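You operate a simulated robot arm through the tools that you are given. There is no shell and no other tool. Be economical: measure what you need, move in short steps, check, and stop when the job is done.

Carry out the task below with a simulated robot arm. There is one attempt and no reset: what you move stays moved.

TASK
Put the pad labelled "hard" from the packing table on the shelf under the plywood bench and the pad labelled "heel" on the top of the plywood bench. Put the black bobbin from the packing table on the shelf over the rack counter. Put the can marked "grease" from the packing table on the shelf under the plywood bench. Take the thread cone from the packing table and put it on the top of the plywood bench. Take the buckle on the packing table and put it away on the top of the plywood bench. Put the jar labelled "black" from the packing table on the shelf over the rack counter. Take the small bottle that says "brown" from the packing table and put it on the bay d shelf. Put one of the cartons from the middle shelf of the steel shelving on the right end of the stretcher table. Take the folded rag and leave it on the top of the clamp board. Fetch the black bottle and stand it on the black heel pad on the top of the plywood bench. Any order will do. Set down upright: can, thread cone, jar, small bottle, carton, black bottle.

Only the result counts: the job must be done as asked and must still hold three seconds after the hand-in. Knocking over, shifting, dropping, spilling or breaking anything else fails it.

THE ROBOT
A 7-joint arm with a two-finger parallel gripper on a trunk, on a base that drives. Base frame: it is fixed to the floor where the robot stands at the start and does not move with it; the origin is under the middle of the robot, x ahead of it, y to its left, z up; the surface under the hand at the start is at about z = 0.84. Lengths are in m, angles in degrees, forces in N, time in s.
With the tool pointing down near the work surface it reaches from about 0.48 to 0.92 m from the robot's upright axis, wherever it stands. Its first joint turns from -115.0 to 115.0 degrees. Places, roughly: bay D shelf [0.7, -1.3, 1.1]; black bottle [-0.5, 1.75, 1]; blue can, yellow can [0.5, 0, 1]; bobbin [0.75, -0.25, 0.75]; buckle (5x4x2 cm) [0.7, -0.4, 0.8]; carton [-2, 2, 1.5]; folded rag (7x8x3 cm) [-1.6, 2, 1]; heel pad [-1, 1.75, 0.75]; jar [0.5, 0, 0.75]; pad [0.75, 0, 0.75]; right end of the stretcher table (38x15 cm) [-3.56, -2.54, 0.78]; shelf over the rack counter [0.8, -1.9, 1.4]; shelf under the plywood bench [-0.7, 1.7, 0.3]; small bottle [0.5, -0.25, 0.75]; thread cone (9x9x14 cm) [0.8, -0.3, 0.9]; top of the clamp board [-2.8, -0.9, 0.8]; top of the plywood bench [-0.7, 1.8, 0.9]. Payload 3.91 kg.
Tool frame: the origin (TCP) lies between the finger pads and is the grasp point; the fingertips stand 0.03 m ahead of it; z points along the fingers, y is the line along which they close. Largest opening 0.11 m; finger width 0.02, thickness 0.01; the body of the gripper, 0.048 by 0.112 m, starts 0.055 m behind the TCP.
Orientation is that of the tool frame in the base frame, as a unit quaternion [x, y, z, w]. With the fingers straight down and closing along the base's y, the tool's x points along the base's -x, its y along +y and its z along -z.

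THE INTERFACE
- The arm moves only by the tool arm_command. Its argument "commands" is one flat list of numbers, 7 for each row, row after row: the shift along the base's x, y, z in units of 50 mm (1.0 is 50 mm), then the turn, a rotation vector about the base's x, y, z in units of 5 degrees (1.0 is 5 degrees), then the gripper command, from -1 (shut) to 1 (fully open), values between in proportion. In form: [tx, ty, tz, wx, wy, wz, fingers, tx, ty, tz, wx, wy, wz, fingers, ...]. A call has 1 to 10 rows; each row shifts and turns the commanded pose from where the row before left it. A call with a number of a shift or a turn outside -1 to 1 is refused whole. Each row takes 0.2 s and may step no farther than 0.05 m and 8.6 degrees from the row before; otherwise, or with a gripper value out of range, the whole call is refused. A pose out of reach is approached as far as the arm can. The call stops where the force on the tool passes 40 N (or 10 N more than at its start, if that is more) or the arm is blocked; 0.2 s more then pass. The fingers move at their own pace (about 0.153 m/s each) and stop on an object; they squeeze with about 25 N. The grip force told is the motor's: it shows also when the fingers shut on nothing. Time passes only in rows, and 0.2 s behind the last, so rows that do not move let the fingers close. It gives the time, the measured TCP pose, the force on the tool (base axes), the opening and the grip force at its end, in the units of the frame above (readings bear some noise), with the torque about the TCP (base axes, N m) and any sound that the robot's microphone picked up.
- Cameras (640 x 400 px; columns grow to the right, rows downward): "scene" is now at [0.223, 0.1823, 1.4051]; the picture's right is [-0.24, -0.97, 0.00], its down [-0.73, 0.18, -0.66] and it looks along [0.64, -0.16, -0.75] (base axes); focal length 255 px, centre (320, 200). "wrist" rides on the gripper at [0.072, 0.017, -0.103] in the tool frame; the picture's right is [-0.23, 0.97, 0.00], its down [-0.76, -0.18, -0.62] and it looks along [-0.61, -0.14, 0.78] (tool axes); focal length 222 px, centre (320, 200). There is no depth. A picture from a camera that has moved, and an enlarged one, comes with that camera's place and axes in the base frame and with its lens. The place of the scene camera against the robot may be out by one fixed shift of up to 0.018 m in any direction.
- camera(camera): a new picture of that camera. No time passes.
- lift_body(by): slides the trunk up (or, below 0, down) by that many m; the arm and the scene camera ride with it, the base frame stays. It gives what a move gives, with no picture.
- steer(legs): drives the robot by 1 to 6 legs, each [ahead, left, turn to the left] in m, m and degrees, along the robot's own axes; the way and the turn of a leg run together, so that a leg with both is an arc; at most 1.5 m and 180 degrees a leg. The arm and the cameras ride along, it lands a little off, and it stops where it bumps. It gives what a move gives.
- pan_tilt(pan, tilt): turns the head with the scene camera to pan (to the left, within 80 degrees either way) and tilt (down, from -29 to 69), counted from straight ahead of the robot. It gives what a move gives.
- inspect(camera, box): a new picture of the part [left, top, right, bottom] of that camera's present view, enlarged. No time passes.
- finish_job(): hands the job in; it is judged then, once.

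Work in short steps. Places have to be worked out from the pictures, the camera data and where the tool is seen: move nearer, look again, correct. Check each grasp and each placing, and mend what went wrong. You have 546 turns and 344 pictures in all, those below and enlarged ones among them. Open the gripper and draw the arm clear of the work before you hand the job in, unless the task says otherwise; then end with one line.

The tools are called after "Call:" by a JSON object that holds its "method" and its "body". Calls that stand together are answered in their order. arm_command: Moves the arm, as the interface text tells. Its arguments: {"type":"object","properties":{"commands":{"type":"array","items":{"type":"number"}}},"required":["commands"]} The other tools are called the same way: lift_body (by) slides the trunk up or down; steer (legs) drives the base; pan_tilt (pan, tilt) turns the head that bears the scene camera; camera (camera) takes a picture; inspect (camera, box) takes an enlarged picture of a part of a camera's view; finish_job () hands the job in.

At the start:

```text
t: 0.0
position: [0.5484, 0.0903, 1.1356]
tool_rot: [0.0, 1.0, 0.0, 0.0]
wrist_force: [0.3, -0.7, -0.7]
ft_torque: [-0.01, 0.0, 0.01]
grip_width: 0.1099
gripper_force: 0.1
trunk travel left (down, up): [-0.75, 0.24]
robot x, y, heading: [-0.0011, 0.0004, -0.1]
head pan, tilt: [-13.8, 48.6]
```

scene: 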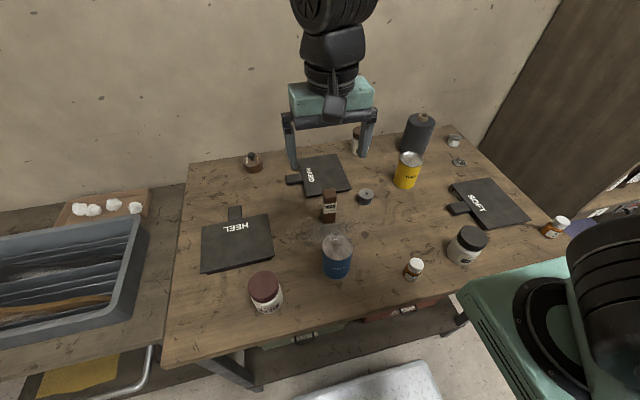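
wrist: 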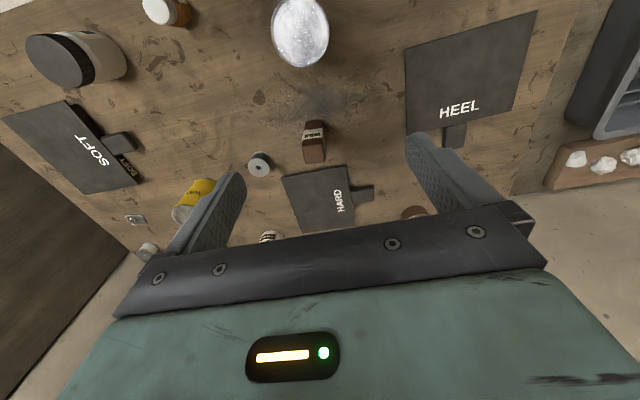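

I'll start by enlarging the packing table to read the labels and tell similar objects apart.

Call:
{"method": "inspect", "body": {"camera": "scene", "box": [300, 100, 460, 200]}}

Call:
{"method": "inspect", "body": {"camera": "scene", "box": [380, 100, 600, 300]}}

Call:
{"method": "inspect", "body": {"camera": "scene", "box": [180, 140, 400, 320]}}

```text
4.00 times, centred on (380, 150) of scene
camera zoom: at [0.223, 0.1823, 1.4051], right [-0.24, -0.97, 0.0], down [-0.73, 0.18, -0.66], along [0.64, -0.16, -0.75], focal length 1020 px, centre (80, 400)
```

zoom: 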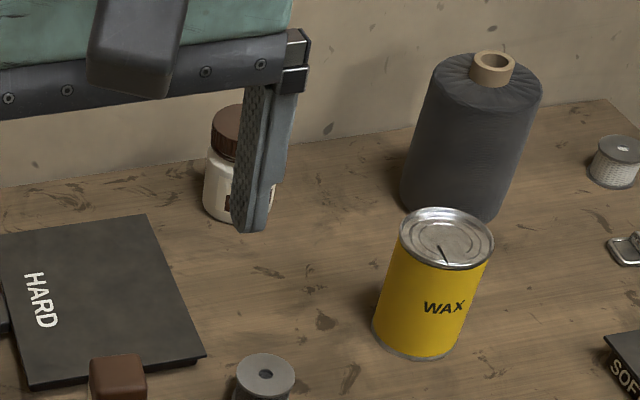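

```text
2.00 times, centred on (490, 200) of scene
camera zoom: at [0.223, 0.1823, 1.4051], right [-0.24, -0.97, 0.0], down [-0.73, 0.18, -0.66], along [0.64, -0.16, -0.75], focal length 510 px, centre (-20, 200)
```

zoom: 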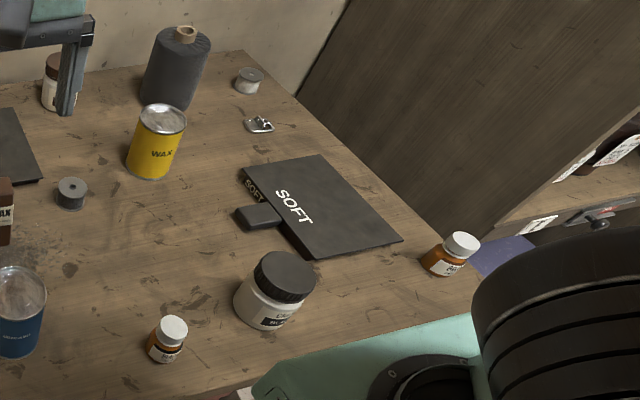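

```text
2.22 times, centred on (290, 230) of scene
camera zoom: at [0.223, 0.1823, 1.4051], right [-0.24, -0.97, 0.0], down [-0.73, 0.18, -0.66], along [0.64, -0.16, -0.75], focal length 567 px, centre (387, 133)
```

zoom: 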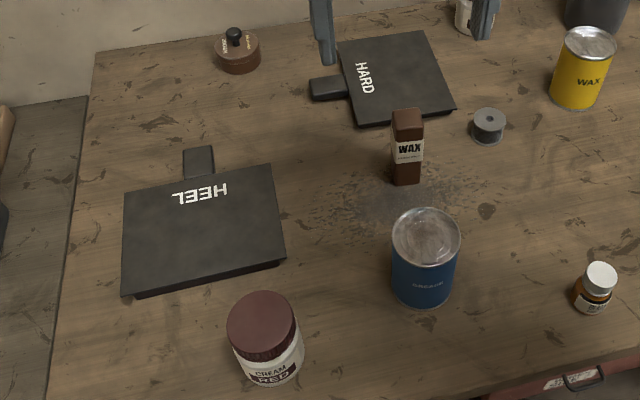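

Two amber bottles and the jars need their labels read; I'll zoom harder.

Call:
{"method": "inspect", "body": {"camera": "scene", "box": [394, 250, 434, 290]}}

Call:
{"method": "inspect", "body": {"camera": "scene", "box": [530, 205, 580, 245]}}

Call:
{"method": "inspect", "body": {"camera": "scene", "box": [430, 215, 510, 275]}}

Call:
{"method": "inspect", "body": {"camera": "scene", "box": [315, 180, 385, 280]}}

```text
10.00 times, centred on (414, 270) of scene
camera zoom: at [0.223, 0.1823, 1.4051], right [-0.24, -0.97, 0.0], down [-0.73, 0.18, -0.66], along [0.64, -0.16, -0.75], focal length 2550 px, centre (-620, -500)
```

zoom: 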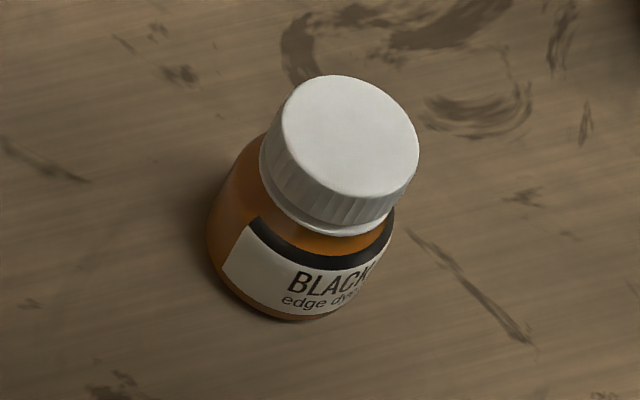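

```text
10.00 times, centred on (555, 225) of scene
camera zoom: at [0.223, 0.1823, 1.4051], right [-0.24, -0.97, 0.0], down [-0.73, 0.18, -0.66], along [0.64, -0.16, -0.75], focal length 2550 px, centre (-2030, -50)
```

zoom: 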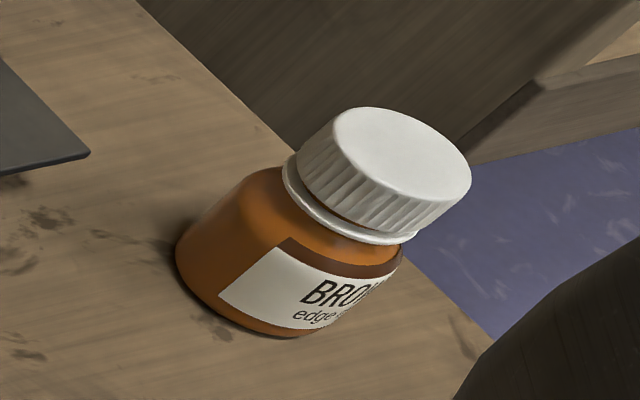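

```text
6.67 times, centred on (470, 245) of scene
camera zoom: at [0.223, 0.1823, 1.4051], right [-0.24, -0.97, 0.0], down [-0.73, 0.18, -0.66], along [0.64, -0.16, -0.75], focal length 1700 px, centre (-680, -100)
```

zoom: 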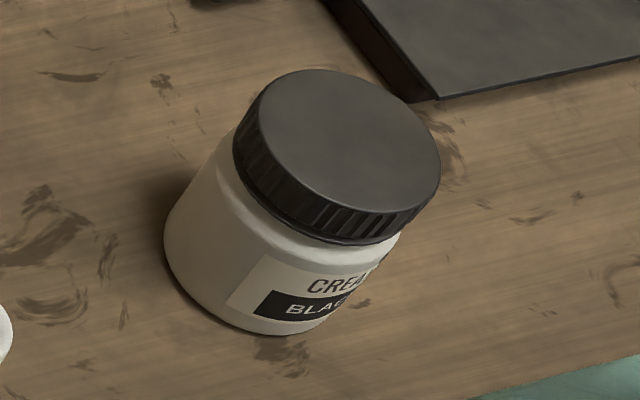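

```text
4.00 times, centred on (350, 230) of scene
camera zoom: at [0.223, 0.1823, 1.4051], right [-0.24, -0.97, 0.0], down [-0.73, 0.18, -0.66], along [0.64, -0.16, -0.75], focal length 1020 px, centre (200, 80)
```

zoom: 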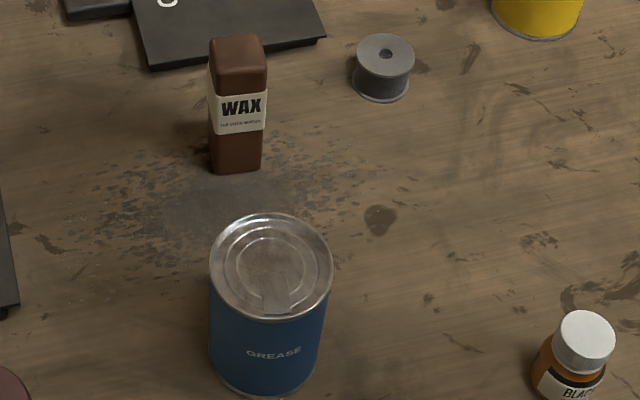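

I've got positions for the table objects: hard pad about (0.80,0.02), heel pad (0.61,0.30), bobbin (0.67,-0.07), grease can (0.50,0.07), jar (0.45,-0.24), cone (0.84,-0.31), buckle (0.75,-0.43), brown bottle (0.44,-0.49). Next I'll look around with the head for the destinations.

Call:
{"method": "pan_tilt", "body": {"pan": 80, "tilt": 25}}

Call:
{"method": "camera", "body": {"camera": "scene"}}

Call:
{"method": "pan_tilt", "body": {"pan": -60, "tilt": 20}}

Call:
{"method": "camera", "body": {"camera": "scene"}}

```text
t: 1.7
position: [0.5474, 0.0903, 1.1348]
tool_rot: [0.0, 1.0, 0.0, 0.0]
wrist_force: [0.5, -0.2, -0.4]
ft_torque: [0.01, 0.02, 0.0]
grip_width: 0.1097
gripper_force: 0.2
trunk travel left (down, up): [-0.75, 0.24]
robot x, y, heading: [-0.0017, -0.002, 0.1]
head pan, tilt: [80.0, 25.0]
```

```text
334 pictures are left
camera scene: at [0.163, 0.2917, 1.4406], right [0.98, -0.17, 0.0], down [-0.07, -0.42, -0.91], along [0.16, 0.89, -0.42], focal length 255 px, centre (320, 200)
```

scene: 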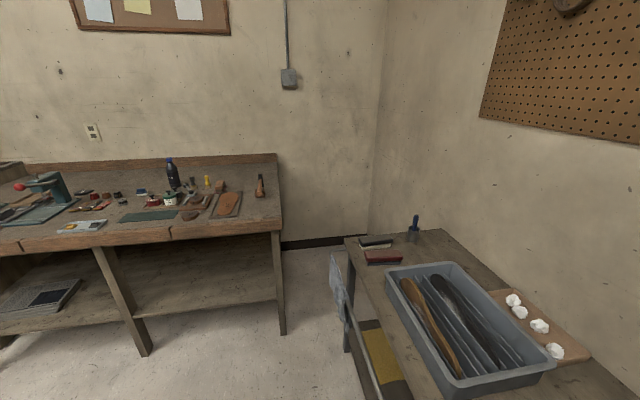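

```text
t: 3.9
position: [0.5479, 0.09, 1.1347]
tool_rot: [0.0, 1.0, 0.0, 0.0]
wrist_force: [-0.2, -0.8, -0.3]
ft_torque: [-0.01, 0.01, 0.0]
grip_width: 0.1099
gripper_force: 0.1
trunk travel left (down, up): [-0.75, 0.24]
robot x, y, heading: [-0.001, 0.0031, 0.1]
head pan, tilt: [-60.0, 20.0]
```

```text
333 pictures are left
camera scene: at [0.1936, 0.1204, 1.4487], right [-0.87, -0.5, 0.0], down [-0.17, 0.3, -0.94], along [0.47, -0.81, -0.34], focal length 255 px, centre (320, 200)
```

scene: 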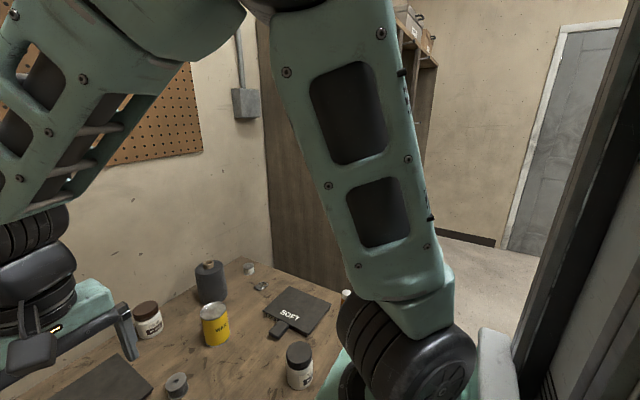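

The plywood bench stands ahead-left along +y, with open front and shelf below. I'll begin with the heel pad: move the open gripper above its tab to measure.

Call:
{"method": "arm_command", "body": {"commands": [0.54, 0.72, -0.36, 0, 0, 0, 1, 0.54, 0.72, -0.36, 0, 0, 0, 1, 0.54, 0.72, -0.36, 0, 0, 0, 1, 0.54, 0.72, -0.36, 0, 0, 0, 1, 0.54, 0.72, -0.36, 0, 0, 0, 1, 0.54, 0.72, -0.36, 0, 0, 0, 1]}}

Call:
{"method": "camera", "body": {"camera": "wrist"}}

Call:
{"method": "pan_tilt", "body": {"pan": 10, "tilt": 48}}

Call:
{"method": "camera", "body": {"camera": "scene"}}

```text
t: 5.3
position: [0.711, 0.3061, 1.0264]
tool_rot: [0.001, 1.0, 0.0, 0.0]
wrist_force: [-0.4, 0.4, 0.5]
ft_torque: [0.0, -0.02, 0.01]
grip_width: 0.11
gripper_force: 0.0
trunk travel left (down, up): [-0.75, 0.24]
robot x, y, heading: [0.0036, -0.0022, -0.0]
head pan, tilt: [-60.0, 20.0]
```

```text
332 pictures are left
camera wrist: at [0.6375, 0.3235, 1.131], right [0.23, 0.97, 0.0], down [0.76, -0.18, 0.62], along [0.61, -0.14, -0.78], focal length 222 px, centre (320, 200)
```

wrist: 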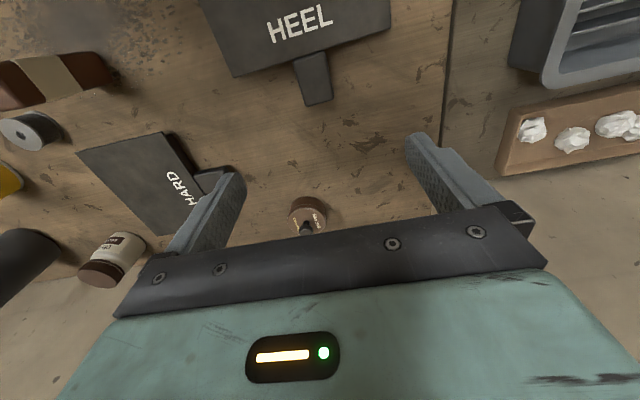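

```text
t: 6.7
position: [0.7107, 0.3053, 1.0274]
tool_rot: [0.0, 1.0, 0.0, 0.001]
wrist_force: [0.1, 0.6, 0.2]
ft_torque: [0.01, 0.02, 0.0]
grip_width: 0.11
gripper_force: 0.0
trunk travel left (down, up): [-0.75, 0.24]
robot x, y, heading: [-0.0014, -0.0006, 0.1]
head pan, tilt: [10.0, 48.0]
```

```text
331 pictures are left
camera scene: at [0.2246, 0.2147, 1.4059], right [0.17, -0.98, 0.0], down [-0.73, -0.13, -0.67], along [0.66, 0.12, -0.74], focal length 255 px, centre (320, 200)
```

scene: 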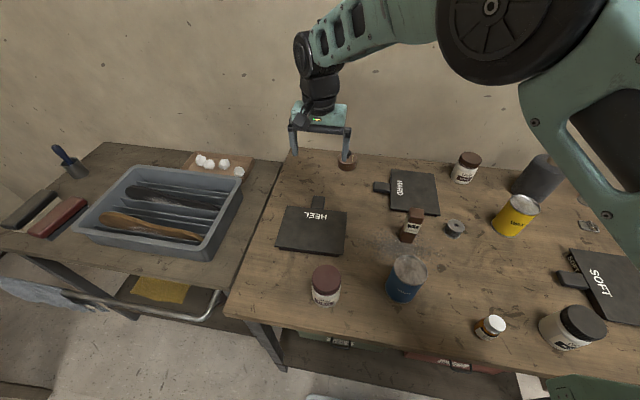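

The heel tab spans x≈0.66–0.71 at y≈0.306, about 37 mm wide across y, matching the finger direction. I'll descend to just above the table around it.

Call:
{"method": "arm_command", "body": {"commands": [-0.1, 0, -0.76, 0, 0, 0, 0.4, -0.1, 0, -0.76, 0, 0, 0, 0.4, -0.1, 0, -0.76, 0, 0, 0, 0.4, -0.1, 0, -0.6, 0, 0, 0, 0.4]}}

Call:
{"method": "camera", "body": {"camera": "wrist"}}

Call:
{"method": "inspect", "body": {"camera": "scene", "box": [260, 100, 400, 260]}}

```text
t: 7.7
position: [0.6897, 0.3075, 0.8828]
tool_rot: [0.001, 1.0, 0.001, 0.0]
wrist_force: [0.1, 0.3, 0.3]
ft_torque: [0.01, 0.01, -0.03]
grip_width: 0.0769
gripper_force: 0.1
trunk travel left (down, up): [-0.75, 0.24]
robot x, y, heading: [0.0016, 0.0014, -0.2]
head pan, tilt: [10.0, 48.0]
```

```text
330 pictures are left
camera wrist: at [0.6171, 0.3238, 0.9863], right [0.23, 0.97, 0.0], down [0.76, -0.18, 0.62], along [0.61, -0.14, -0.78], focal length 222 px, centre (320, 200)
```

wrist: 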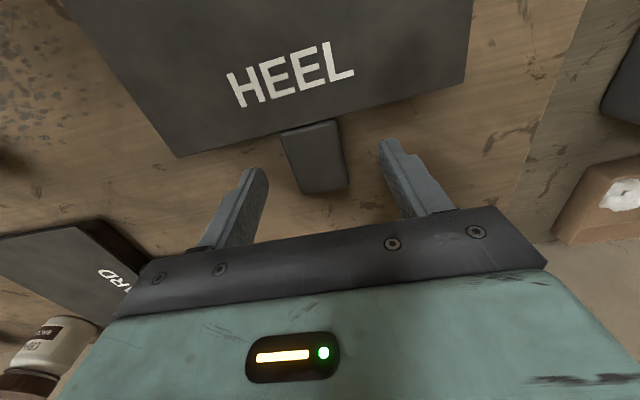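

```text
2.50 times, centred on (330, 180) of scene
camera zoom: at [0.2244, 0.2146, 1.406], right [0.17, -0.98, 0.0], down [-0.73, -0.13, -0.67], along [0.66, 0.12, -0.74], focal length 638 px, centre (295, 250)
```

zoom: 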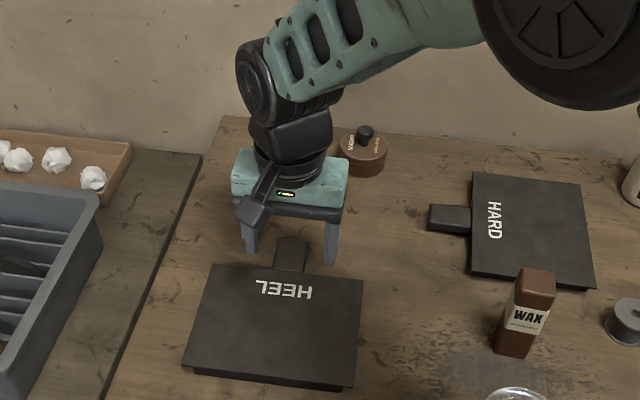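

The tab sits between the fingers, slightly toward the robot; I'll shift 12 mm back, lower 8 mm and close.

Call:
{"method": "arm_command", "body": {"commands": [-0.24, 0, -0.1, 0, 0, 0, 0.4, 0, 0, -0.08, 0, 0, 0, 0.4, 0, 0, 0, 0, 0, 0, -1, 0, 0, 0, 0, 0, 0, -1, 0, 0, 0, 0, 0, 0, -1]}}

Call:
{"method": "camera", "body": {"camera": "wrist"}}

```text
t: 8.9
position: [0.6785, 0.3062, 0.8719]
tool_rot: [0.0, 1.0, 0.0, 0.0]
wrist_force: [0.1, -3.4, -0.1]
ft_torque: [-0.16, 0.05, 0.59]
grip_width: 0.0363
gripper_force: 25.1
trunk travel left (down, up): [-0.75, 0.24]
robot x, y, heading: [-0.0001, -0.0034, 0.1]
head pan, tilt: [10.0, 48.0]
```

```text
328 pictures are left
camera wrist: at [0.605, 0.3234, 0.9777], right [0.23, 0.97, 0.0], down [0.76, -0.18, 0.62], along [0.61, -0.14, -0.78], focal length 222 px, centre (320, 200)
```

wrist: 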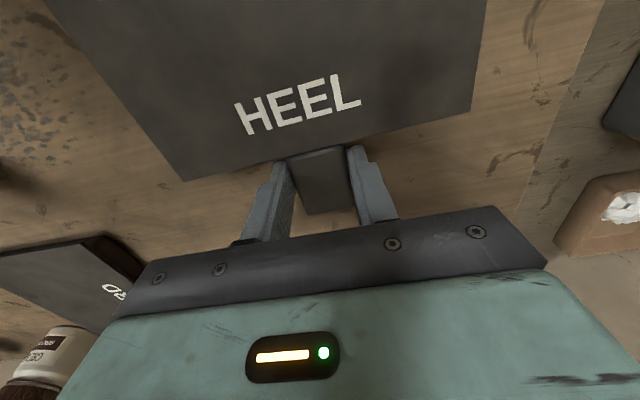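

Grip is on the tab (36 mm, 25 N). Lift gently and see whether the pad stays level.

Call:
{"method": "arm_command", "body": {"commands": [0, 0, 0.4, 0, 0, 0, -1, 0, 0, 0.8, 0, 0, 0, -1, 0, 0, 1, 0, 0, 0, -1, 0, 0, 1, 0, 0, 0, -1, 0, 0, 1, 0, 0, 0, -1, 0, 0, 1, 0, 0, 0, -1]}}

Call:
{"method": "camera", "body": {"camera": "wrist"}}

Call:
{"method": "camera", "body": {"camera": "scene"}}

```text
t: 10.3
position: [0.6772, 0.3068, 1.1342]
tool_rot: [0.0, 1.0, 0.0, -0.001]
wrist_force: [0.3, 0.4, -7.3]
ft_torque: [0.01, -0.48, 0.0]
grip_width: 0.0361
gripper_force: 25.0
trunk travel left (down, up): [-0.75, 0.24]
robot x, y, heading: [0.002, 0.0016, 0.2]
head pan, tilt: [10.0, 48.0]
```

```text
327 pictures are left
camera wrist: at [0.6043, 0.3248, 1.238], right [0.23, 0.97, 0.0], down [0.76, -0.18, 0.62], along [0.61, -0.14, -0.78], focal length 222 px, centre (320, 200)
```

wrist: 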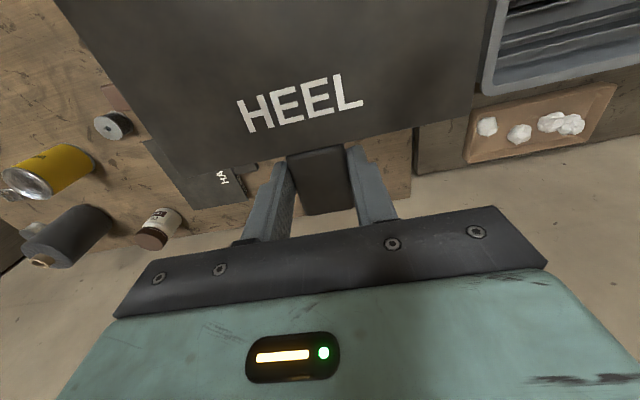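

```text
326 pictures are left
camera scene: at [0.2251, 0.215, 1.4057], right [0.17, -0.98, 0.0], down [-0.73, -0.13, -0.67], along [0.66, 0.12, -0.74], focal length 255 px, centre (320, 200)
```

scene: 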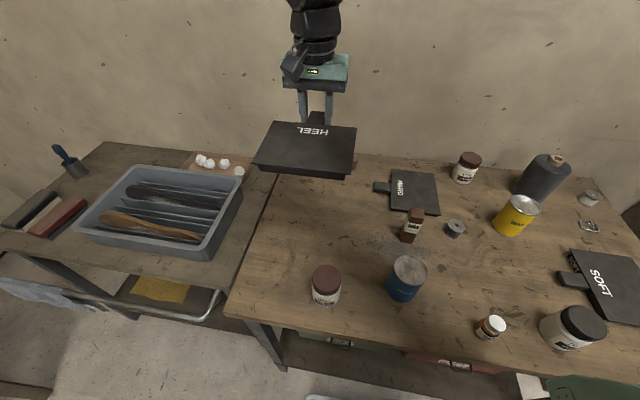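

The pad hangs level, well held. Now turn left in place and approach the plywood bench for a look.

Call:
{"method": "steer", "body": {"legs": [[0, 0, 90], [0.35, 0.4, 0]]}}

Call:
{"method": "pan_tilt", "body": {"pan": 0, "tilt": 40}}

Call:
{"method": "camera", "body": {"camera": "scene"}}

```text
t: 17.2
position: [-0.7092, 1.0311, 1.1349]
tool_rot: [-0.707, 0.708, -0.001, 0.0]
wrist_force: [-0.6, 0.8, -6.9]
ft_torque: [0.48, 0.0, -0.01]
grip_width: 0.0356
gripper_force: 25.0
trunk travel left (down, up): [-0.75, 0.24]
robot x, y, heading: [-0.4023, 0.3565, 89.9]
head pan, tilt: [10.0, 48.0]
```

```text
t: 18.0
position: [-0.7101, 1.0314, 1.1342]
tool_rot: [-0.707, 0.707, 0.0, 0.0]
wrist_force: [-0.4, 0.4, -6.1]
ft_torque: [0.47, 0.0, 0.03]
grip_width: 0.0356
gripper_force: 25.1
trunk travel left (down, up): [-0.75, 0.24]
robot x, y, heading: [-0.405, 0.3508, 89.9]
head pan, tilt: [0.0, 40.0]
```

```text
325 pictures are left
camera scene: at [-0.6032, 0.577, 1.4172], right [1.0, 0.0, 0.0], down [0.0, -0.64, -0.77], along [0.0, 0.77, -0.64], focal length 255 px, centre (320, 200)
```

scene: 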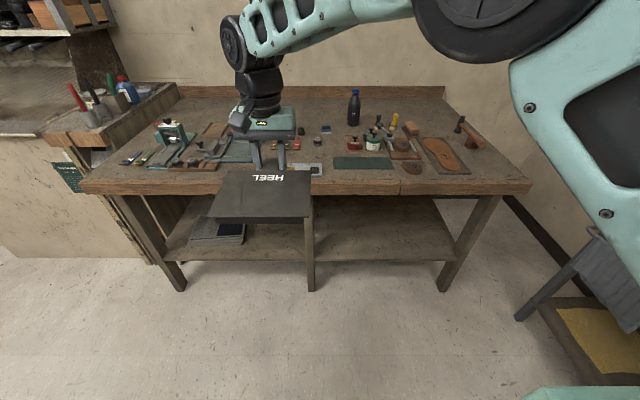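

The bench is in view. Zoom on its top to see the items and the free space.

Call:
{"method": "inspect", "body": {"camera": "scene", "box": [100, 80, 300, 200]}}

Call:
{"method": "inspect", "body": {"camera": "scene", "box": [290, 80, 520, 200]}}

Call:
{"method": "inspect", "body": {"camera": "scene", "box": [120, 180, 500, 300]}}

```text
3.20 times, centred on (200, 140) of scene
camera zoom: at [-0.6032, 0.577, 1.4172], right [1.0, 0.0, 0.0], down [0.0, -0.64, -0.77], along [0.0, 0.77, -0.64], focal length 816 px, centre (704, 392)
```

zoom: 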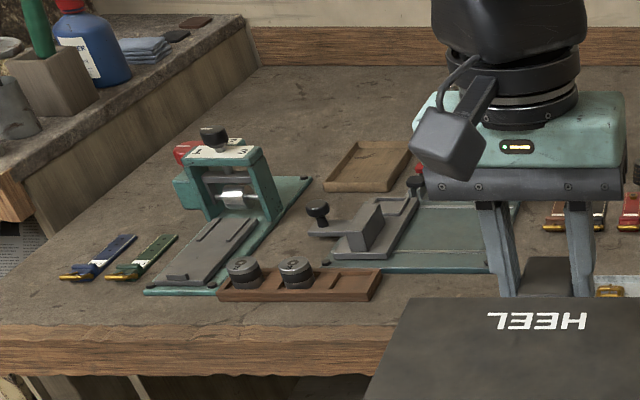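

```text
2.78 times, centred on (405, 140) of scene
camera zoom: at [-0.6032, 0.577, 1.4172], right [1.0, 0.0, 0.0], down [0.0, -0.64, -0.77], along [0.0, 0.77, -0.64], focal length 710 px, centre (84, 367)
```

zoom: 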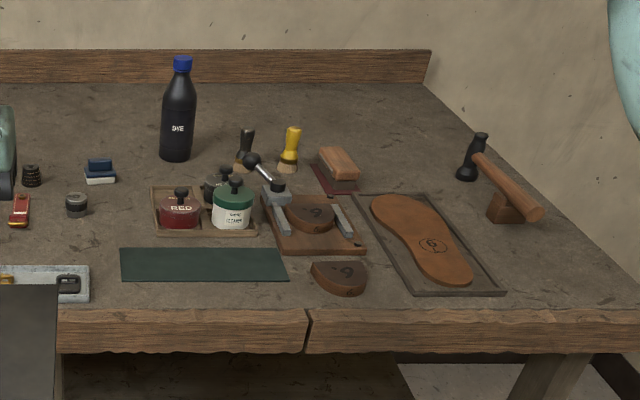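

```text
1.68 times, centred on (310, 240) of scene
camera zoom: at [-0.6032, 0.577, 1.4172], right [1.0, 0.0, 0.0], down [0.0, -0.64, -0.77], along [0.0, 0.77, -0.64], focal length 430 px, centre (337, 133)
```

zoom: 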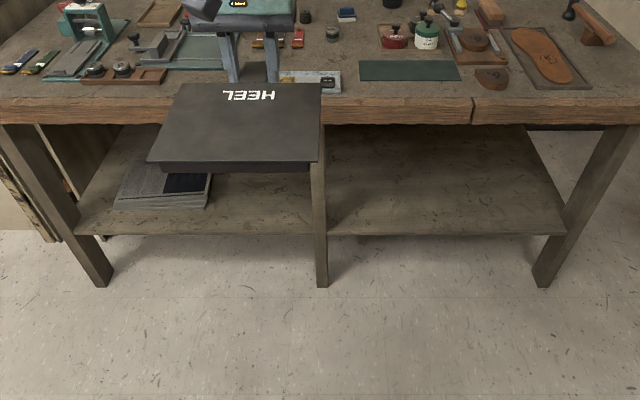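

The black heel pad isn't visible; the gripper hides the area around (-1,1.75). Shift the arm right to uncover it.

Call:
{"method": "arm_command", "body": {"commands": [1, 0, 0, 0, 0, 0, -1, 1, 0, 0, 0, 0, 0, -1, 1, 0, 0, 0, 0, 0, -1, 1, 0, 0, 0, 0, 0, -1, 1, 0, 0, 0, 0, 0, -1, 1, 0, 0, 0, 0, 0, -1]}}

Call:
{"method": "inspect", "body": {"camera": "scene", "box": [160, 80, 360, 200]}}

```text
t: 19.4
position: [-0.41, 1.0311, 1.1352]
tool_rot: [0.708, -0.707, 0.0, 0.001]
wrist_force: [-2.4, -0.1, -6.5]
ft_torque: [0.47, -0.04, 0.01]
grip_width: 0.0357
gripper_force: 24.8
trunk travel left (down, up): [-0.75, 0.24]
robot x, y, heading: [-0.4045, 0.3532, 90.0]
head pan, tilt: [0.0, 40.0]
```

```text
3.20 times, centred on (260, 140) of scene
camera zoom: at [-0.6038, 0.5769, 1.4172], right [1.0, 0.0, 0.0], down [0.0, -0.64, -0.77], along [0.0, 0.77, -0.64], focal length 816 px, centre (512, 392)
```

zoom: 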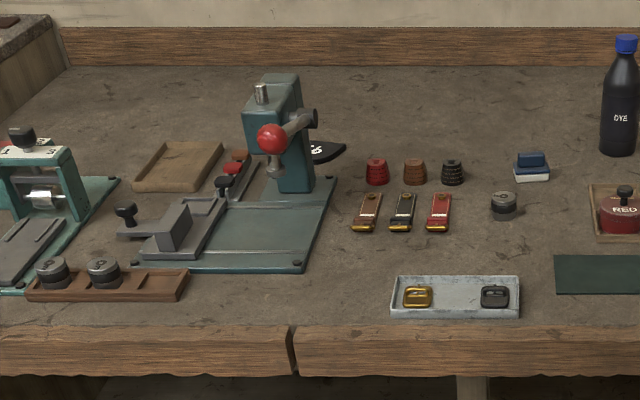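

The black heel pad (half-round) is at about (-0.88,1.72), the bottle at (-0.44,1.75). The back strip of the bench (y>1.7) right of the bottle is free; I'll put the HEEL pad there. First turn the pad sideways at the wrist and raise.

Call:
{"method": "arm_command", "body": {"commands": [0.5, 0, 0.2, 0, 0, -1, -1, 0.5, 0, 0.2, 0, 0, -1, -1, 0.5, 0, 0.2, 0, 0, -1, -1, 0.5, 0, 0.2, 0, 0, -1, -1, 0.5, 0, 0.2, 0, 0, -1, -1, 0.5, 0, 0.2, 0, 0, -1, -1, 0.5, 0, 0.2, 0, 0, -1, -1, 0.5, 0, 0.2, 0, 0, -1, -1, 0.5, 0, 0, 0, 0, -1, -1]}}

Call:
{"method": "arm_command", "body": {"commands": [0, 0, 0, 0, 0, -1, -1, 0, 0, 0, 0, 0, -1, -1, 0, 0, 0, 0, 0, -1, -1, 0, 0, 0, 0, 0, -1, -1, 0, 0, 0, 0, 0, -1, -1, 0, 0, 0, 0, 0, -1, -1, 0, 0, 0, 0, 0, -1, -1, 0, 0, 0, 0, 0, -1, -1, 0, 0, 0, 0, 0, -1, -1]}}

Call:
{"method": "steer", "body": {"legs": [[0, -0.3, 0], [0.42, 0, 0]]}}

Call:
{"method": "camera", "body": {"camera": "scene"}}

```text
t: 21.4
position: [-0.1859, 1.0311, 1.2124]
tool_rot: [-0.381, 0.925, 0.0, -0.001]
wrist_force: [-0.4, 0.8, -6.0]
ft_torque: [0.35, -0.36, 0.02]
grip_width: 0.0358
gripper_force: 25.2
trunk travel left (down, up): [-0.75, 0.24]
robot x, y, heading: [-0.4058, 0.3528, 90.1]
head pan, tilt: [0.0, 40.0]
```

```text
t: 23.4
position: [-0.1843, 1.031, 1.2133]
tool_rot: [0.001, 1.0, 0.0, 0.0]
wrist_force: [-0.4, -0.3, -5.5]
ft_torque: [0.0, -0.48, -0.01]
grip_width: 0.0359
gripper_force: 24.7
trunk travel left (down, up): [-0.75, 0.24]
robot x, y, heading: [-0.4, 0.3503, 90.0]
head pan, tilt: [0.0, 40.0]
```

```text
t: 27.6
position: [0.1212, 1.45, 1.2147]
tool_rot: [0.002, 1.0, 0.0, 0.0]
wrist_force: [0.4, 0.1, -5.7]
ft_torque: [0.05, -0.46, -0.01]
grip_width: 0.0359
gripper_force: 25.2
trunk travel left (down, up): [-0.75, 0.24]
robot x, y, heading: [-0.102, 0.7759, 89.7]
head pan, tilt: [0.0, 40.0]
```

```text
320 pictures are left
camera scene: at [-0.2987, 0.9977, 1.4173], right [1.0, 0.0, 0.0], down [0.0, -0.64, -0.77], along [0.0, 0.77, -0.64], focal length 255 px, centre (320, 200)
```

scene: 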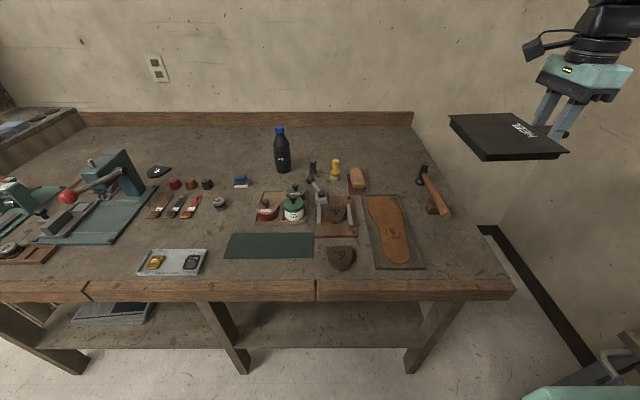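

Bench front edge is at y≈1.30, items end at y≈1.8 and the strip behind is free. I'll turn the pad ahead of the gripper (another −90°) and place it left of the bottle around (-0.64,1.9).

Call:
{"method": "arm_command", "body": {"commands": [0, -0.3, 0, 0, 0, -1, -1, 0, -0.3, 0, 0, 0, -1, -1, 0, -0.3, 0, 0, 0, -1, -1, 0, -0.3, 0, 0, 0, -1, -1, 0, -0.3, 0, 0, 0, -1, -1, 0, -0.3, 0, 0, 0, -1, -1, 0, 0, 0, 0, 0, -1, -1, 0, 0, 0, 0, 0, -1, -1, 0, 0, 0, 0, 0, -1, -1]}}

Call:
{"method": "arm_command", "body": {"commands": [-0.5, 0, 0, 0, 0, -1, -1, -0.5, 0, 0, 0, 0, -1, -1, -0.5, 0, 0, 0, 0, -1, -1, -0.5, 0, 0, 0, 0, -1, -1, -0.5, 0, 0, 0, 0, -1, -1, -0.5, 0, 0, 0, 0, -1, -1, -0.5, 0, 0, 0, 0, -1, -1, -0.5, 0, 0, 0, 0, -1, -1, -0.5, 0, 0, 0, 0, -1, -1]}}

```text
t: 29.6
position: [0.1215, 1.3612, 1.2132]
tool_rot: [0.385, 0.923, 0.0, 0.0]
wrist_force: [0.3, 0.5, -6.1]
ft_torque: [-0.36, -0.3, -0.02]
grip_width: 0.0359
gripper_force: 24.9
trunk travel left (down, up): [-0.75, 0.24]
robot x, y, heading: [-0.0991, 0.7724, 89.8]
head pan, tilt: [0.0, 40.0]
```

```text
t: 31.6
position: [-0.0917, 1.3607, 1.2074]
tool_rot: [0.691, 0.723, -0.01, 0.003]
wrist_force: [-1.2, -0.1, -5.4]
ft_torque: [-0.4, -0.05, 0.04]
grip_width: 0.036
gripper_force: 25.1
out of reach, approached as far as the arm can: row 7
trunk travel left (down, up): [-0.75, 0.24]
robot x, y, heading: [-0.0981, 0.7706, 89.9]
head pan, tilt: [0.0, 40.0]
```

Nearly at the wrist limit but the pad is within ~2.5° of straight ahead. Standing a bit left of the target will free the wrist; drive there.

Call:
{"method": "steer", "body": {"legs": [[0, 0.64, 0], [0.12, 0, 0]]}}

Call:
{"method": "camera", "body": {"camera": "scene"}}

```text
t: 36.0
position: [-0.734, 1.4838, 1.2067]
tool_rot: [0.69, 0.724, -0.011, 0.003]
wrist_force: [-0.5, -0.3, -6.1]
ft_torque: [-0.46, -0.03, 0.01]
grip_width: 0.0359
gripper_force: 25.2
trunk travel left (down, up): [-0.75, 0.24]
robot x, y, heading: [-0.7453, 0.8966, 90.0]
head pan, tilt: [0.0, 40.0]
```

```text
319 pictures are left
camera scene: at [-0.9428, 1.1201, 1.4173], right [1.0, 0.0, 0.0], down [0.0, -0.64, -0.77], along [0.0, 0.77, -0.64], focal length 255 px, centre (320, 200)
```

scene: 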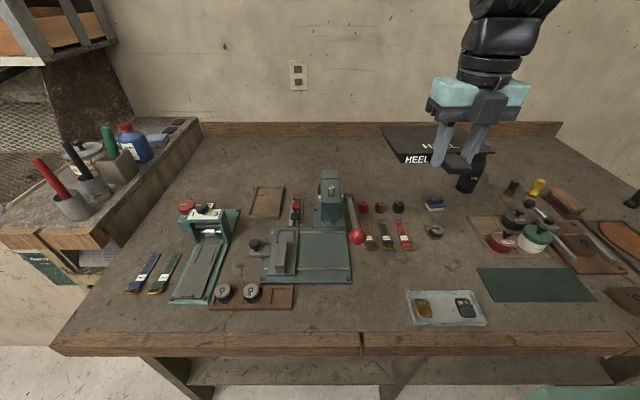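

Move the pad over the free back area at (-0.63,1.80).

Call:
{"method": "arm_command", "body": {"commands": [0.3, 0.9, 0, 0, 0, 0, -1, 0.3, 0.9, 0, 0, 0, 0, -1, 0.3, 0.9, 0, 0, 0, 0, -1, 0.3, 0.9, 0, 0, 0, 0, -1, 0.3, 0.9, 0, 0, 0, 0, -1, 0.3, 0.9, 0, 0, 0, 0, -1, 0.3, 0.9, 0, 0, 0, 0, -1]}}

Call:
{"method": "camera", "body": {"camera": "scene"}}

Call:
{"method": "camera", "body": {"camera": "wrist"}}

```text
t: 37.6
position: [-0.6293, 1.7921, 1.2026]
tool_rot: [0.69, 0.724, -0.012, 0.003]
wrist_force: [-3.8, -1.7, -3.2]
ft_torque: [-0.27, -0.13, 0.16]
grip_width: 0.0356
gripper_force: 24.5
out of reach, approached as far as the arm can: row 7
trunk travel left (down, up): [-0.75, 0.24]
robot x, y, heading: [-0.7411, 0.8954, 89.9]
head pan, tilt: [0.0, 40.0]
```

```text
318 pictures are left
camera scene: at [-0.9445, 1.1183, 1.4174], right [1.0, 0.0, 0.0], down [0.0, -0.64, -0.77], along [0.0, 0.77, -0.64], focal length 255 px, centre (320, 200)
```

scene: 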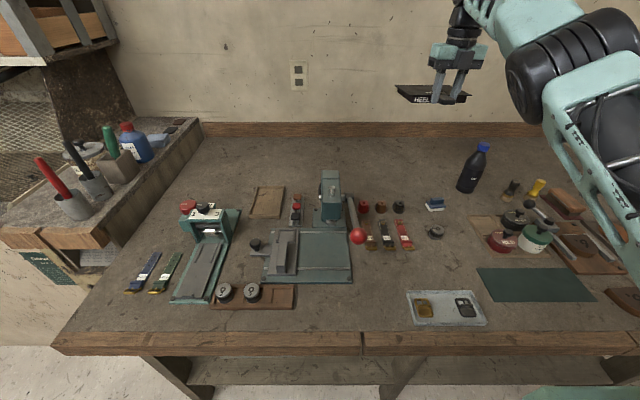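

```text
317 pictures are left
camera wrist: at [-0.6163, 1.8687, 1.3052], right [0.98, -0.18, -0.01], down [-0.13, -0.76, 0.64], along [-0.12, -0.63, -0.77], focal length 222 px, centre (320, 200)
```

wrist: 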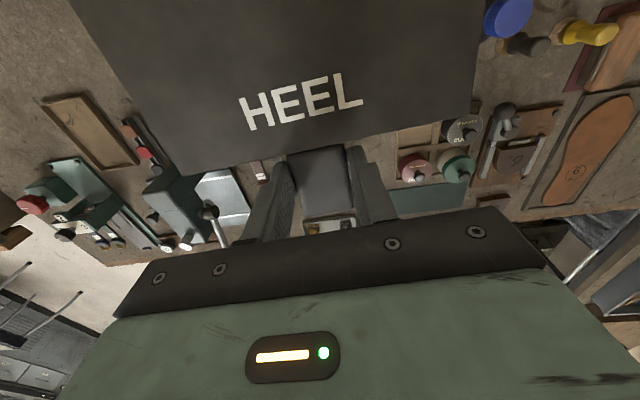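

Area below is clear (bottle ~7 cm to the right). Lower the pad.

Call:
{"method": "arm_command", "body": {"commands": [0, 0, -0.9, 0, 0, 0, -1, 0, 0, -0.9, 0, 0, 0, -1, 0, 0, -0.9, 0, 0, 0, -1, 0, 0, -0.9, 0, 0, 0, -1, 0, 0, -0.9, 0, 0, 0, -1]}}

Call:
{"method": "camera", "body": {"camera": "scene"}}

```text
t: 38.8
position: [-0.6252, 1.7951, 0.9775]
tool_rot: [0.69, 0.724, -0.011, 0.003]
wrist_force: [0.0, -0.5, -5.2]
ft_torque: [-0.42, -0.02, 0.0]
grip_width: 0.0356
gripper_force: 24.9
trunk travel left (down, up): [-0.75, 0.24]
robot x, y, heading: [-0.744, 0.8961, 89.9]
head pan, tilt: [0.0, 40.0]
```

```text
316 pictures are left
camera scene: at [-0.9428, 1.12, 1.4174], right [1.0, 0.0, 0.0], down [0.0, -0.64, -0.77], along [0.0, 0.77, -0.64], focal length 255 px, centre (320, 200)
```

scene: 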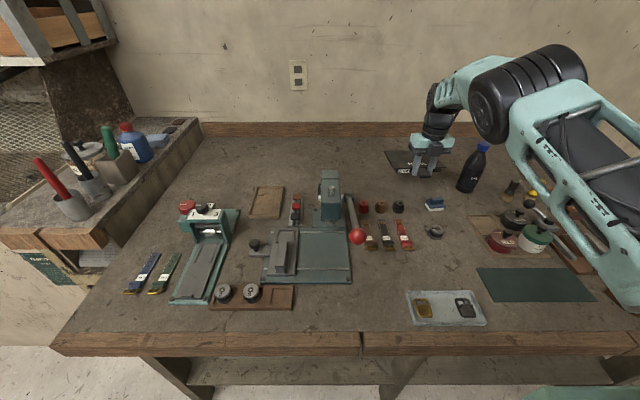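

Still clear; continue down in small steps until contact.

Call:
{"method": "arm_command", "body": {"commands": [0, 0, -0.25, 0, 0, 0, -1, 0, 0, -0.25, 0, 0, 0, -1, 0, 0, -0.25, 0, 0, 0, -1, 0, 0, -0.2, 0, 0, 0, -1]}}

Call:
{"method": "inspect", "body": {"camera": "scene", "box": [360, 110, 520, 230]}}

```text
t: 39.8
position: [-0.6264, 1.7931, 0.9296]
tool_rot: [0.69, 0.723, -0.012, 0.004]
wrist_force: [1.4, -0.2, -5.8]
ft_torque: [-0.48, -0.03, 0.02]
grip_width: 0.0357
gripper_force: 24.7
trunk travel left (down, up): [-0.75, 0.24]
robot x, y, heading: [-0.7445, 0.8968, 89.9]
head pan, tilt: [0.0, 40.0]
```

```text
3.33 times, centred on (440, 170) of scene
camera zoom: at [-0.9428, 1.1203, 1.4173], right [1.0, 0.0, 0.0], down [0.0, -0.64, -0.77], along [0.0, 0.77, -0.64], focal length 850 px, centre (-80, 300)
```

zoom: 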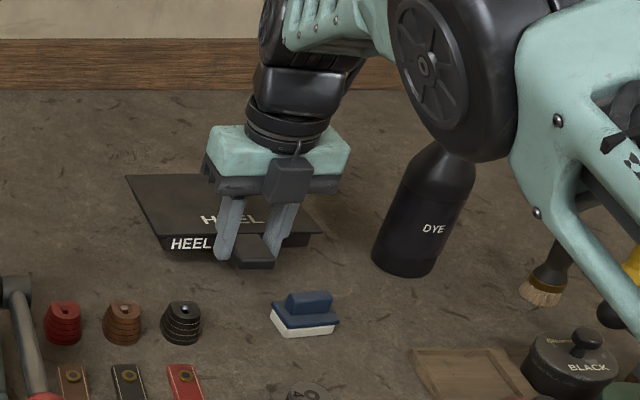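

Not yet in contact; a few more millimetres.

Call:
{"method": "arm_command", "body": {"commands": [0, 0, -0.1, 0, 0, 0, -1, 0, 0, -0.1, 0, 0, 0, -1, 0, 0, -0.1, 0, 0, 0, -1, 0, 0, -0.1, 0, 0, 0, -1]}}

```text
t: 40.8
position: [-0.626, 1.7945, 0.9096]
tool_rot: [0.69, 0.723, -0.011, 0.003]
wrist_force: [0.7, -0.3, -6.7]
ft_torque: [-0.47, -0.06, 0.01]
grip_width: 0.036
gripper_force: 25.0
trunk travel left (down, up): [-0.75, 0.24]
robot x, y, heading: [-0.7431, 0.8925, 90.0]
head pan, tilt: [0.0, 40.0]
```

Still free; look and keep descending in small steps.

Call:
{"method": "arm_command", "body": {"commands": [0, 0, -0.1, 0, 0, 0, -1, 0, 0, -0.1, 0, 0, 0, -1, 0, 0, -0.1, 0, 0, 0, -1, 0, 0, -0.1, 0, 0, 0, -1]}}

Call:
{"method": "inspect", "body": {"camera": "scene", "box": [360, 110, 520, 230]}}

```text
t: 41.8
position: [-0.6267, 1.7938, 0.8947]
tool_rot: [0.69, 0.724, -0.01, 0.003]
wrist_force: [-0.5, -12.1, 25.7]
ft_torque: [-0.27, -0.16, -0.13]
grip_width: 0.0359
gripper_force: 24.5
trunk travel left (down, up): [-0.75, 0.24]
robot x, y, heading: [-0.7469, 0.8952, 90.0]
head pan, tilt: [0.0, 40.0]
```

```text
3.33 times, centred on (440, 170) of scene
camera zoom: at [-0.943, 1.1181, 1.4182], right [1.0, 0.0, 0.0], down [0.0, -0.64, -0.77], along [0.0, 0.77, -0.64], focal length 850 px, centre (-80, 300)
```

zoom: 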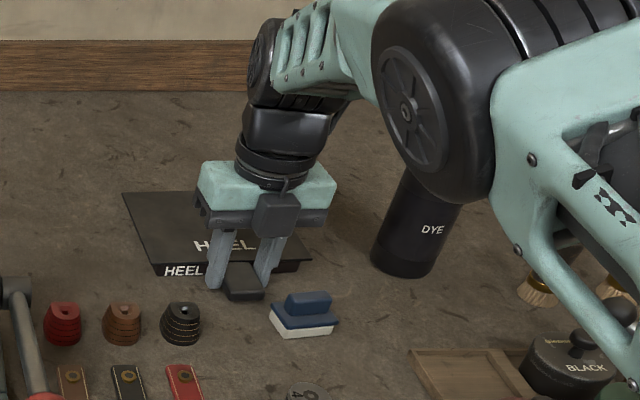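

Contact (25 N up) at TCP 0.895, so the bench top is at z≈0.866. Release and rise.

Call:
{"method": "arm_command", "body": {"commands": [0, 0, 0.06, 0, 0, 0, -0.9, 0, 0, 0.04, 0, 0, 0, -0.2, 0, 0, 0, 0, 0, 0, 0.0, 0, 0, 0.5, 0, 0, 0, 0.0, 0, 0, 0.9, 0, 0, 0, 0.0, 0, 0, 0.9, 0, 0, 0, 0, 0, 0, 0.9, 0, 0, 0, 0, 0, 0, 0.9, 0, 0, 0, 0, 0, 0, 0.9, 0, 0, 0, 0]}}

Call:
{"method": "inspect", "body": {"camera": "scene", "box": [360, 110, 520, 230]}}

```text
t: 43.8
position: [-0.6276, 1.7939, 1.146]
tool_rot: [0.69, 0.723, -0.012, 0.004]
wrist_force: [-0.4, -0.4, -0.9]
ft_torque: [0.0, 0.01, -0.02]
grip_width: 0.055
gripper_force: 0.0
trunk travel left (down, up): [-0.75, 0.24]
robot x, y, heading: [-0.7421, 0.8972, 89.9]
head pan, tilt: [0.0, 40.0]
```

```text
3.33 times, centred on (440, 170) of scene
camera zoom: at [-0.9429, 1.1203, 1.4172], right [1.0, 0.0, 0.0], down [0.0, -0.64, -0.77], along [0.0, 0.77, -0.64], focal length 850 px, centre (-80, 300)
```

zoom: 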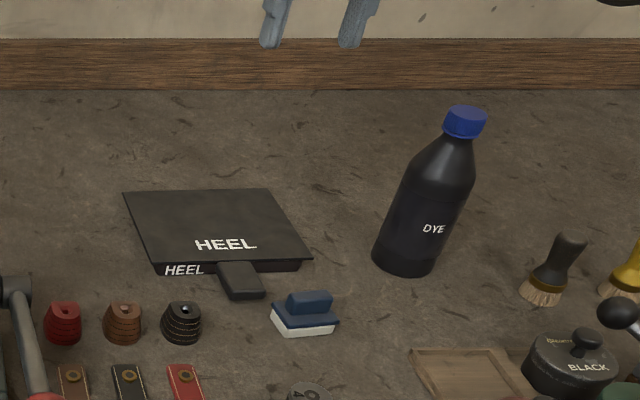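

Heel pad is well placed. Next the bottle: grip it by its cap from above (cap top z≈1.035, at about (-0.43,1.85)). First draw the arm back and up while turning the wrist back to normal.

Call:
{"method": "arm_command", "body": {"commands": [0, -0.8, 0.2, 0, 0, 1, 0, 0, -0.8, 0.2, 0, 0, 1, 0, 0, -0.8, 0.2, 0, 0, 1, 0, 0, -0.8, 0.2, 0, 0, 1, 0, 0, -0.8, 0.2, 0, 0, 1, 0, 0, -0.8, 0.2, 0, 0, 1, 0, 0, -0.8, 0.2, 0, 0, 1, 0, 0, 0, 0, 0, 0, 1, 0, 0, 0, 0, 0, 0, 1, 0, 0, 0, 0, 0, 0, 1, 0]}}

Call:
{"method": "arm_command", "body": {"commands": [0, 0, 0, 0, 0, 1, 0, 0, 0, 0, 0, 0, 1, 0, 0, 0, 0, 0, 0, 1, 0, 0, 0, 0, 0, 0, 1, 0, 0, 0, 0, 0, 0, 1, 0, 0, 0, 0, 0, 0, 1, 0, 0, 0, 0, 0, 0, 1, 0, 0, 0, 0, 0, 0, 1, 0, 0, 0, 0, 0, 0, 1, 0, 0, 0, 0, 0, 0, 1, 0]}}

Call:
{"method": "arm_command", "body": {"commands": [0, 0, 0, 0, 0, 1, 0, 0, 0, 0, 0, 0, 1, 0, 0, 0, 0, 0, 0, 1, 0, 0, 0, 0, 0, 0, 1, 0, 0, 0, 0, 0, 0, 1, 0, 0, 0, 0, 0, 0, 1, 0, 0, 0, 0, 0, 0, 1, 0, 0, 0, 0, 0, 0, 1, 0, 0, 0, 0, 0, 0, 1, 0, 0, 0, 0, 0, 0, 1, 0]}}

Call:
{"method": "arm_command", "body": {"commands": [0, 0, 0, 0, 0, 1, 0, 0, 0, 0, 0, 0, 1, 0, 0, 0, 0, 0, 0, 1, 0, 0, 0, 0, 0, 0, 1, 0, 0, 0, 0, 0, 0, 1, 0, 0, 0, 0, 0, 0, 1, 0]}}

Call:
{"method": "steer", "body": {"legs": [[0, -0.29, 0], [0.05, 0, 0]]}}

Call:
{"method": "camera", "body": {"camera": "scene"}}

```text
t: 46.0
position: [-0.6275, 1.5145, 1.2143]
tool_rot: [0.319, 0.948, -0.009, 0.008]
wrist_force: [-0.1, 0.0, -0.2]
ft_torque: [0.0, -0.02, -0.02]
grip_width: 0.055
gripper_force: 0.0
trunk travel left (down, up): [-0.75, 0.24]
robot x, y, heading: [-0.7424, 0.8948, 89.7]
head pan, tilt: [0.0, 40.0]
```

```text
t: 48.2
position: [-0.6266, 1.514, 1.2154]
tool_rot: [-0.112, 0.994, -0.005, 0.011]
wrist_force: [1.1, -0.1, -0.2]
ft_torque: [-0.02, -0.01, 0.01]
grip_width: 0.0547
gripper_force: 0.0
trunk travel left (down, up): [-0.75, 0.24]
robot x, y, heading: [-0.7412, 0.8962, 89.7]
head pan, tilt: [0.0, 40.0]
```

```text
t: 50.4
position: [-0.6261, 1.5148, 1.2143]
tool_rot: [-0.521, 0.854, 0.0, 0.012]
wrist_force: [0.3, 1.0, -0.1]
ft_torque: [-0.01, 0.02, 0.02]
grip_width: 0.055
gripper_force: 0.1
trunk travel left (down, up): [-0.75, 0.24]
robot x, y, heading: [-0.7439, 0.8941, 90.0]
head pan, tilt: [0.0, 40.0]
```

```text
t: 51.8
position: [-0.6275, 1.5138, 1.2147]
tool_rot: [0.724, -0.69, -0.003, -0.011]
wrist_force: [0.0, 0.2, 0.5]
ft_torque: [0.04, 0.03, 0.01]
grip_width: 0.055
gripper_force: 0.0
trunk travel left (down, up): [-0.75, 0.24]
robot x, y, heading: [-0.745, 0.895, 89.8]
head pan, tilt: [0.0, 40.0]
```

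```text
t: 54.4
position: [-0.3358, 1.5626, 1.2144]
tool_rot: [0.724, -0.69, -0.003, -0.012]
wrist_force: [0.0, 0.0, 0.3]
ft_torque: [0.0, 0.0, -0.02]
grip_width: 0.055
gripper_force: 0.1
trunk travel left (down, up): [-0.75, 0.24]
robot x, y, heading: [-0.4541, 0.9457, 90.1]
head pan, tilt: [0.0, 40.0]
```

```text
312 pictures are left
camera scene: at [-0.6531, 1.1693, 1.4174], right [1.0, 0.0, 0.0], down [0.0, -0.64, -0.77], along [0.0, 0.77, -0.64], focal length 255 px, centre (320, 200)
```

scene: 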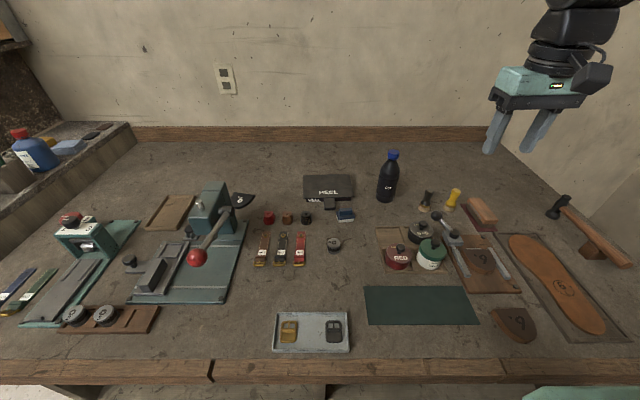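

Bottle at (-0.43,1.848). I'll zoom on the black heel pad next to the press.

Call:
{"method": "inspect", "body": {"camera": "scene", "box": [180, 170, 276, 230]}}

Call:
{"method": "arm_command", "body": {"commands": [-0.3, 0.9, 0, -0.23, 0.13, -0.56, 0, -0.3, 0.9, 0, 0, 0, 0, 0, -0.3, 0.9, 0, 0, 0, 0, 0, -0.3, 0.9, 0, 0, 0, 0, 0, -0.3, 0.8, -0.5, 0, 0, 0, 0, -0.3, 0.8, -0.5, 0, 0, 0, 0, 0, 0.2, -0.5, 0, 0, 0, 0]}}

Call:
{"method": "camera", "body": {"camera": "wrist"}}

```text
6.67 times, centred on (228, 200) of scene
camera zoom: at [-0.6531, 1.1693, 1.4174], right [1.0, 0.0, 0.0], down [0.0, -0.64, -0.77], along [0.0, 0.77, -0.64], focal length 1700 px, centre (933, 200)
```

zoom: 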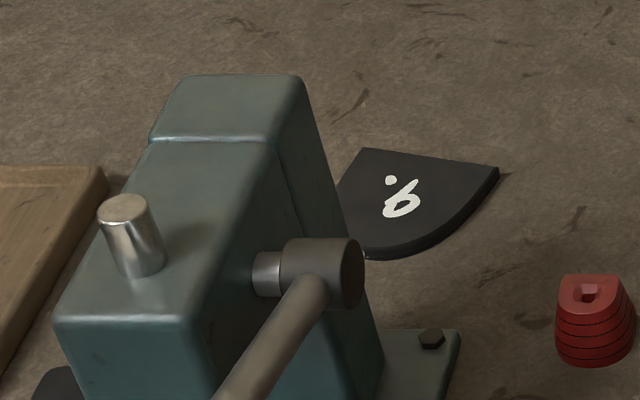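

```text
t: 56.0
position: [-0.427, 1.8326, 1.1377]
tool_rot: [-0.706, 0.708, 0.0, 0.0]
wrist_force: [0.8, -0.4, 0.6]
ft_torque: [0.02, 0.0, 0.03]
grip_width: 0.0547
gripper_force: 0.1
trunk travel left (down, up): [-0.75, 0.24]
robot x, y, heading: [-0.4524, 0.9469, 90.2]
head pan, tilt: [0.0, 40.0]
```

```text
310 pictures are left
camera wrist: at [-0.4451, 1.7612, 1.2426], right [-0.97, 0.23, 0.0], down [0.18, 0.76, 0.62], along [0.14, 0.61, -0.78], focal length 222 px, centre (320, 200)
```

wrist: 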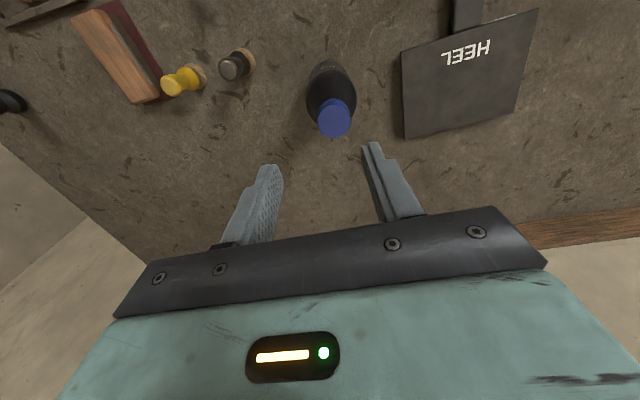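

Wrist view puts the cap at (-0.443,1.829) (scene camera is biased ~(+13,+18) mm). Heel pad centre, corrected: about (-0.927,1.806). Descend so the fingers straddle the cap, then check before closing.

Call:
{"method": "arm_command", "body": {"commands": [-0.16, -0.04, -0.4, 0, 0, 0, 0, -0.16, -0.04, -0.5, 0, 0, 0, 0, 0, 0, -0.6, 0, 0, 0, 0]}}

Call:
{"method": "camera", "body": {"camera": "wrist"}}

Call:
{"method": "inspect", "body": {"camera": "scene", "box": [340, 110, 440, 210]}}

```text
t: 56.8
position: [-0.4428, 1.8303, 1.0639]
tool_rot: [-0.707, 0.708, 0.0, 0.0]
wrist_force: [-0.2, 0.8, -0.4]
ft_torque: [0.02, 0.02, 0.01]
grip_width: 0.0551
gripper_force: 0.0
trunk travel left (down, up): [-0.75, 0.24]
robot x, y, heading: [-0.4535, 0.9441, 90.0]
head pan, tilt: [0.0, 40.0]
```

```text
309 pictures are left
camera wrist: at [-0.461, 1.7579, 1.1683], right [-0.97, 0.23, 0.0], down [0.18, 0.76, 0.62], along [0.14, 0.61, -0.78], focal length 222 px, centre (320, 200)
```

wrist: 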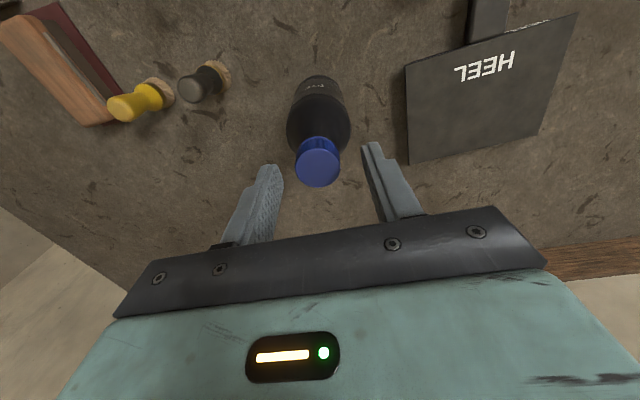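

```text
4.00 times, centred on (390, 160) of scene
camera zoom: at [-0.6531, 1.1693, 1.4174], right [1.0, 0.0, 0.0], down [0.0, -0.64, -0.77], along [0.0, 0.77, -0.64], focal length 1020 px, centre (40, 360)
```

zoom: 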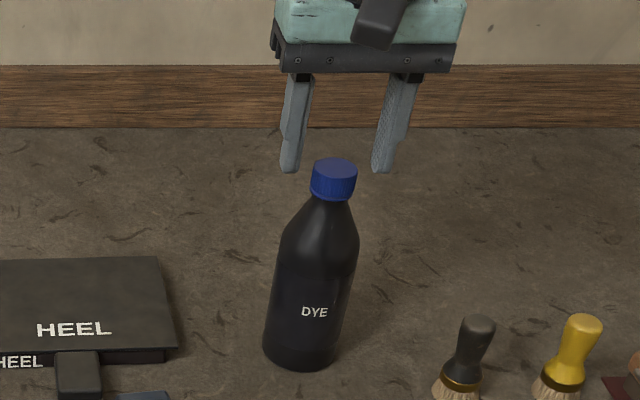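

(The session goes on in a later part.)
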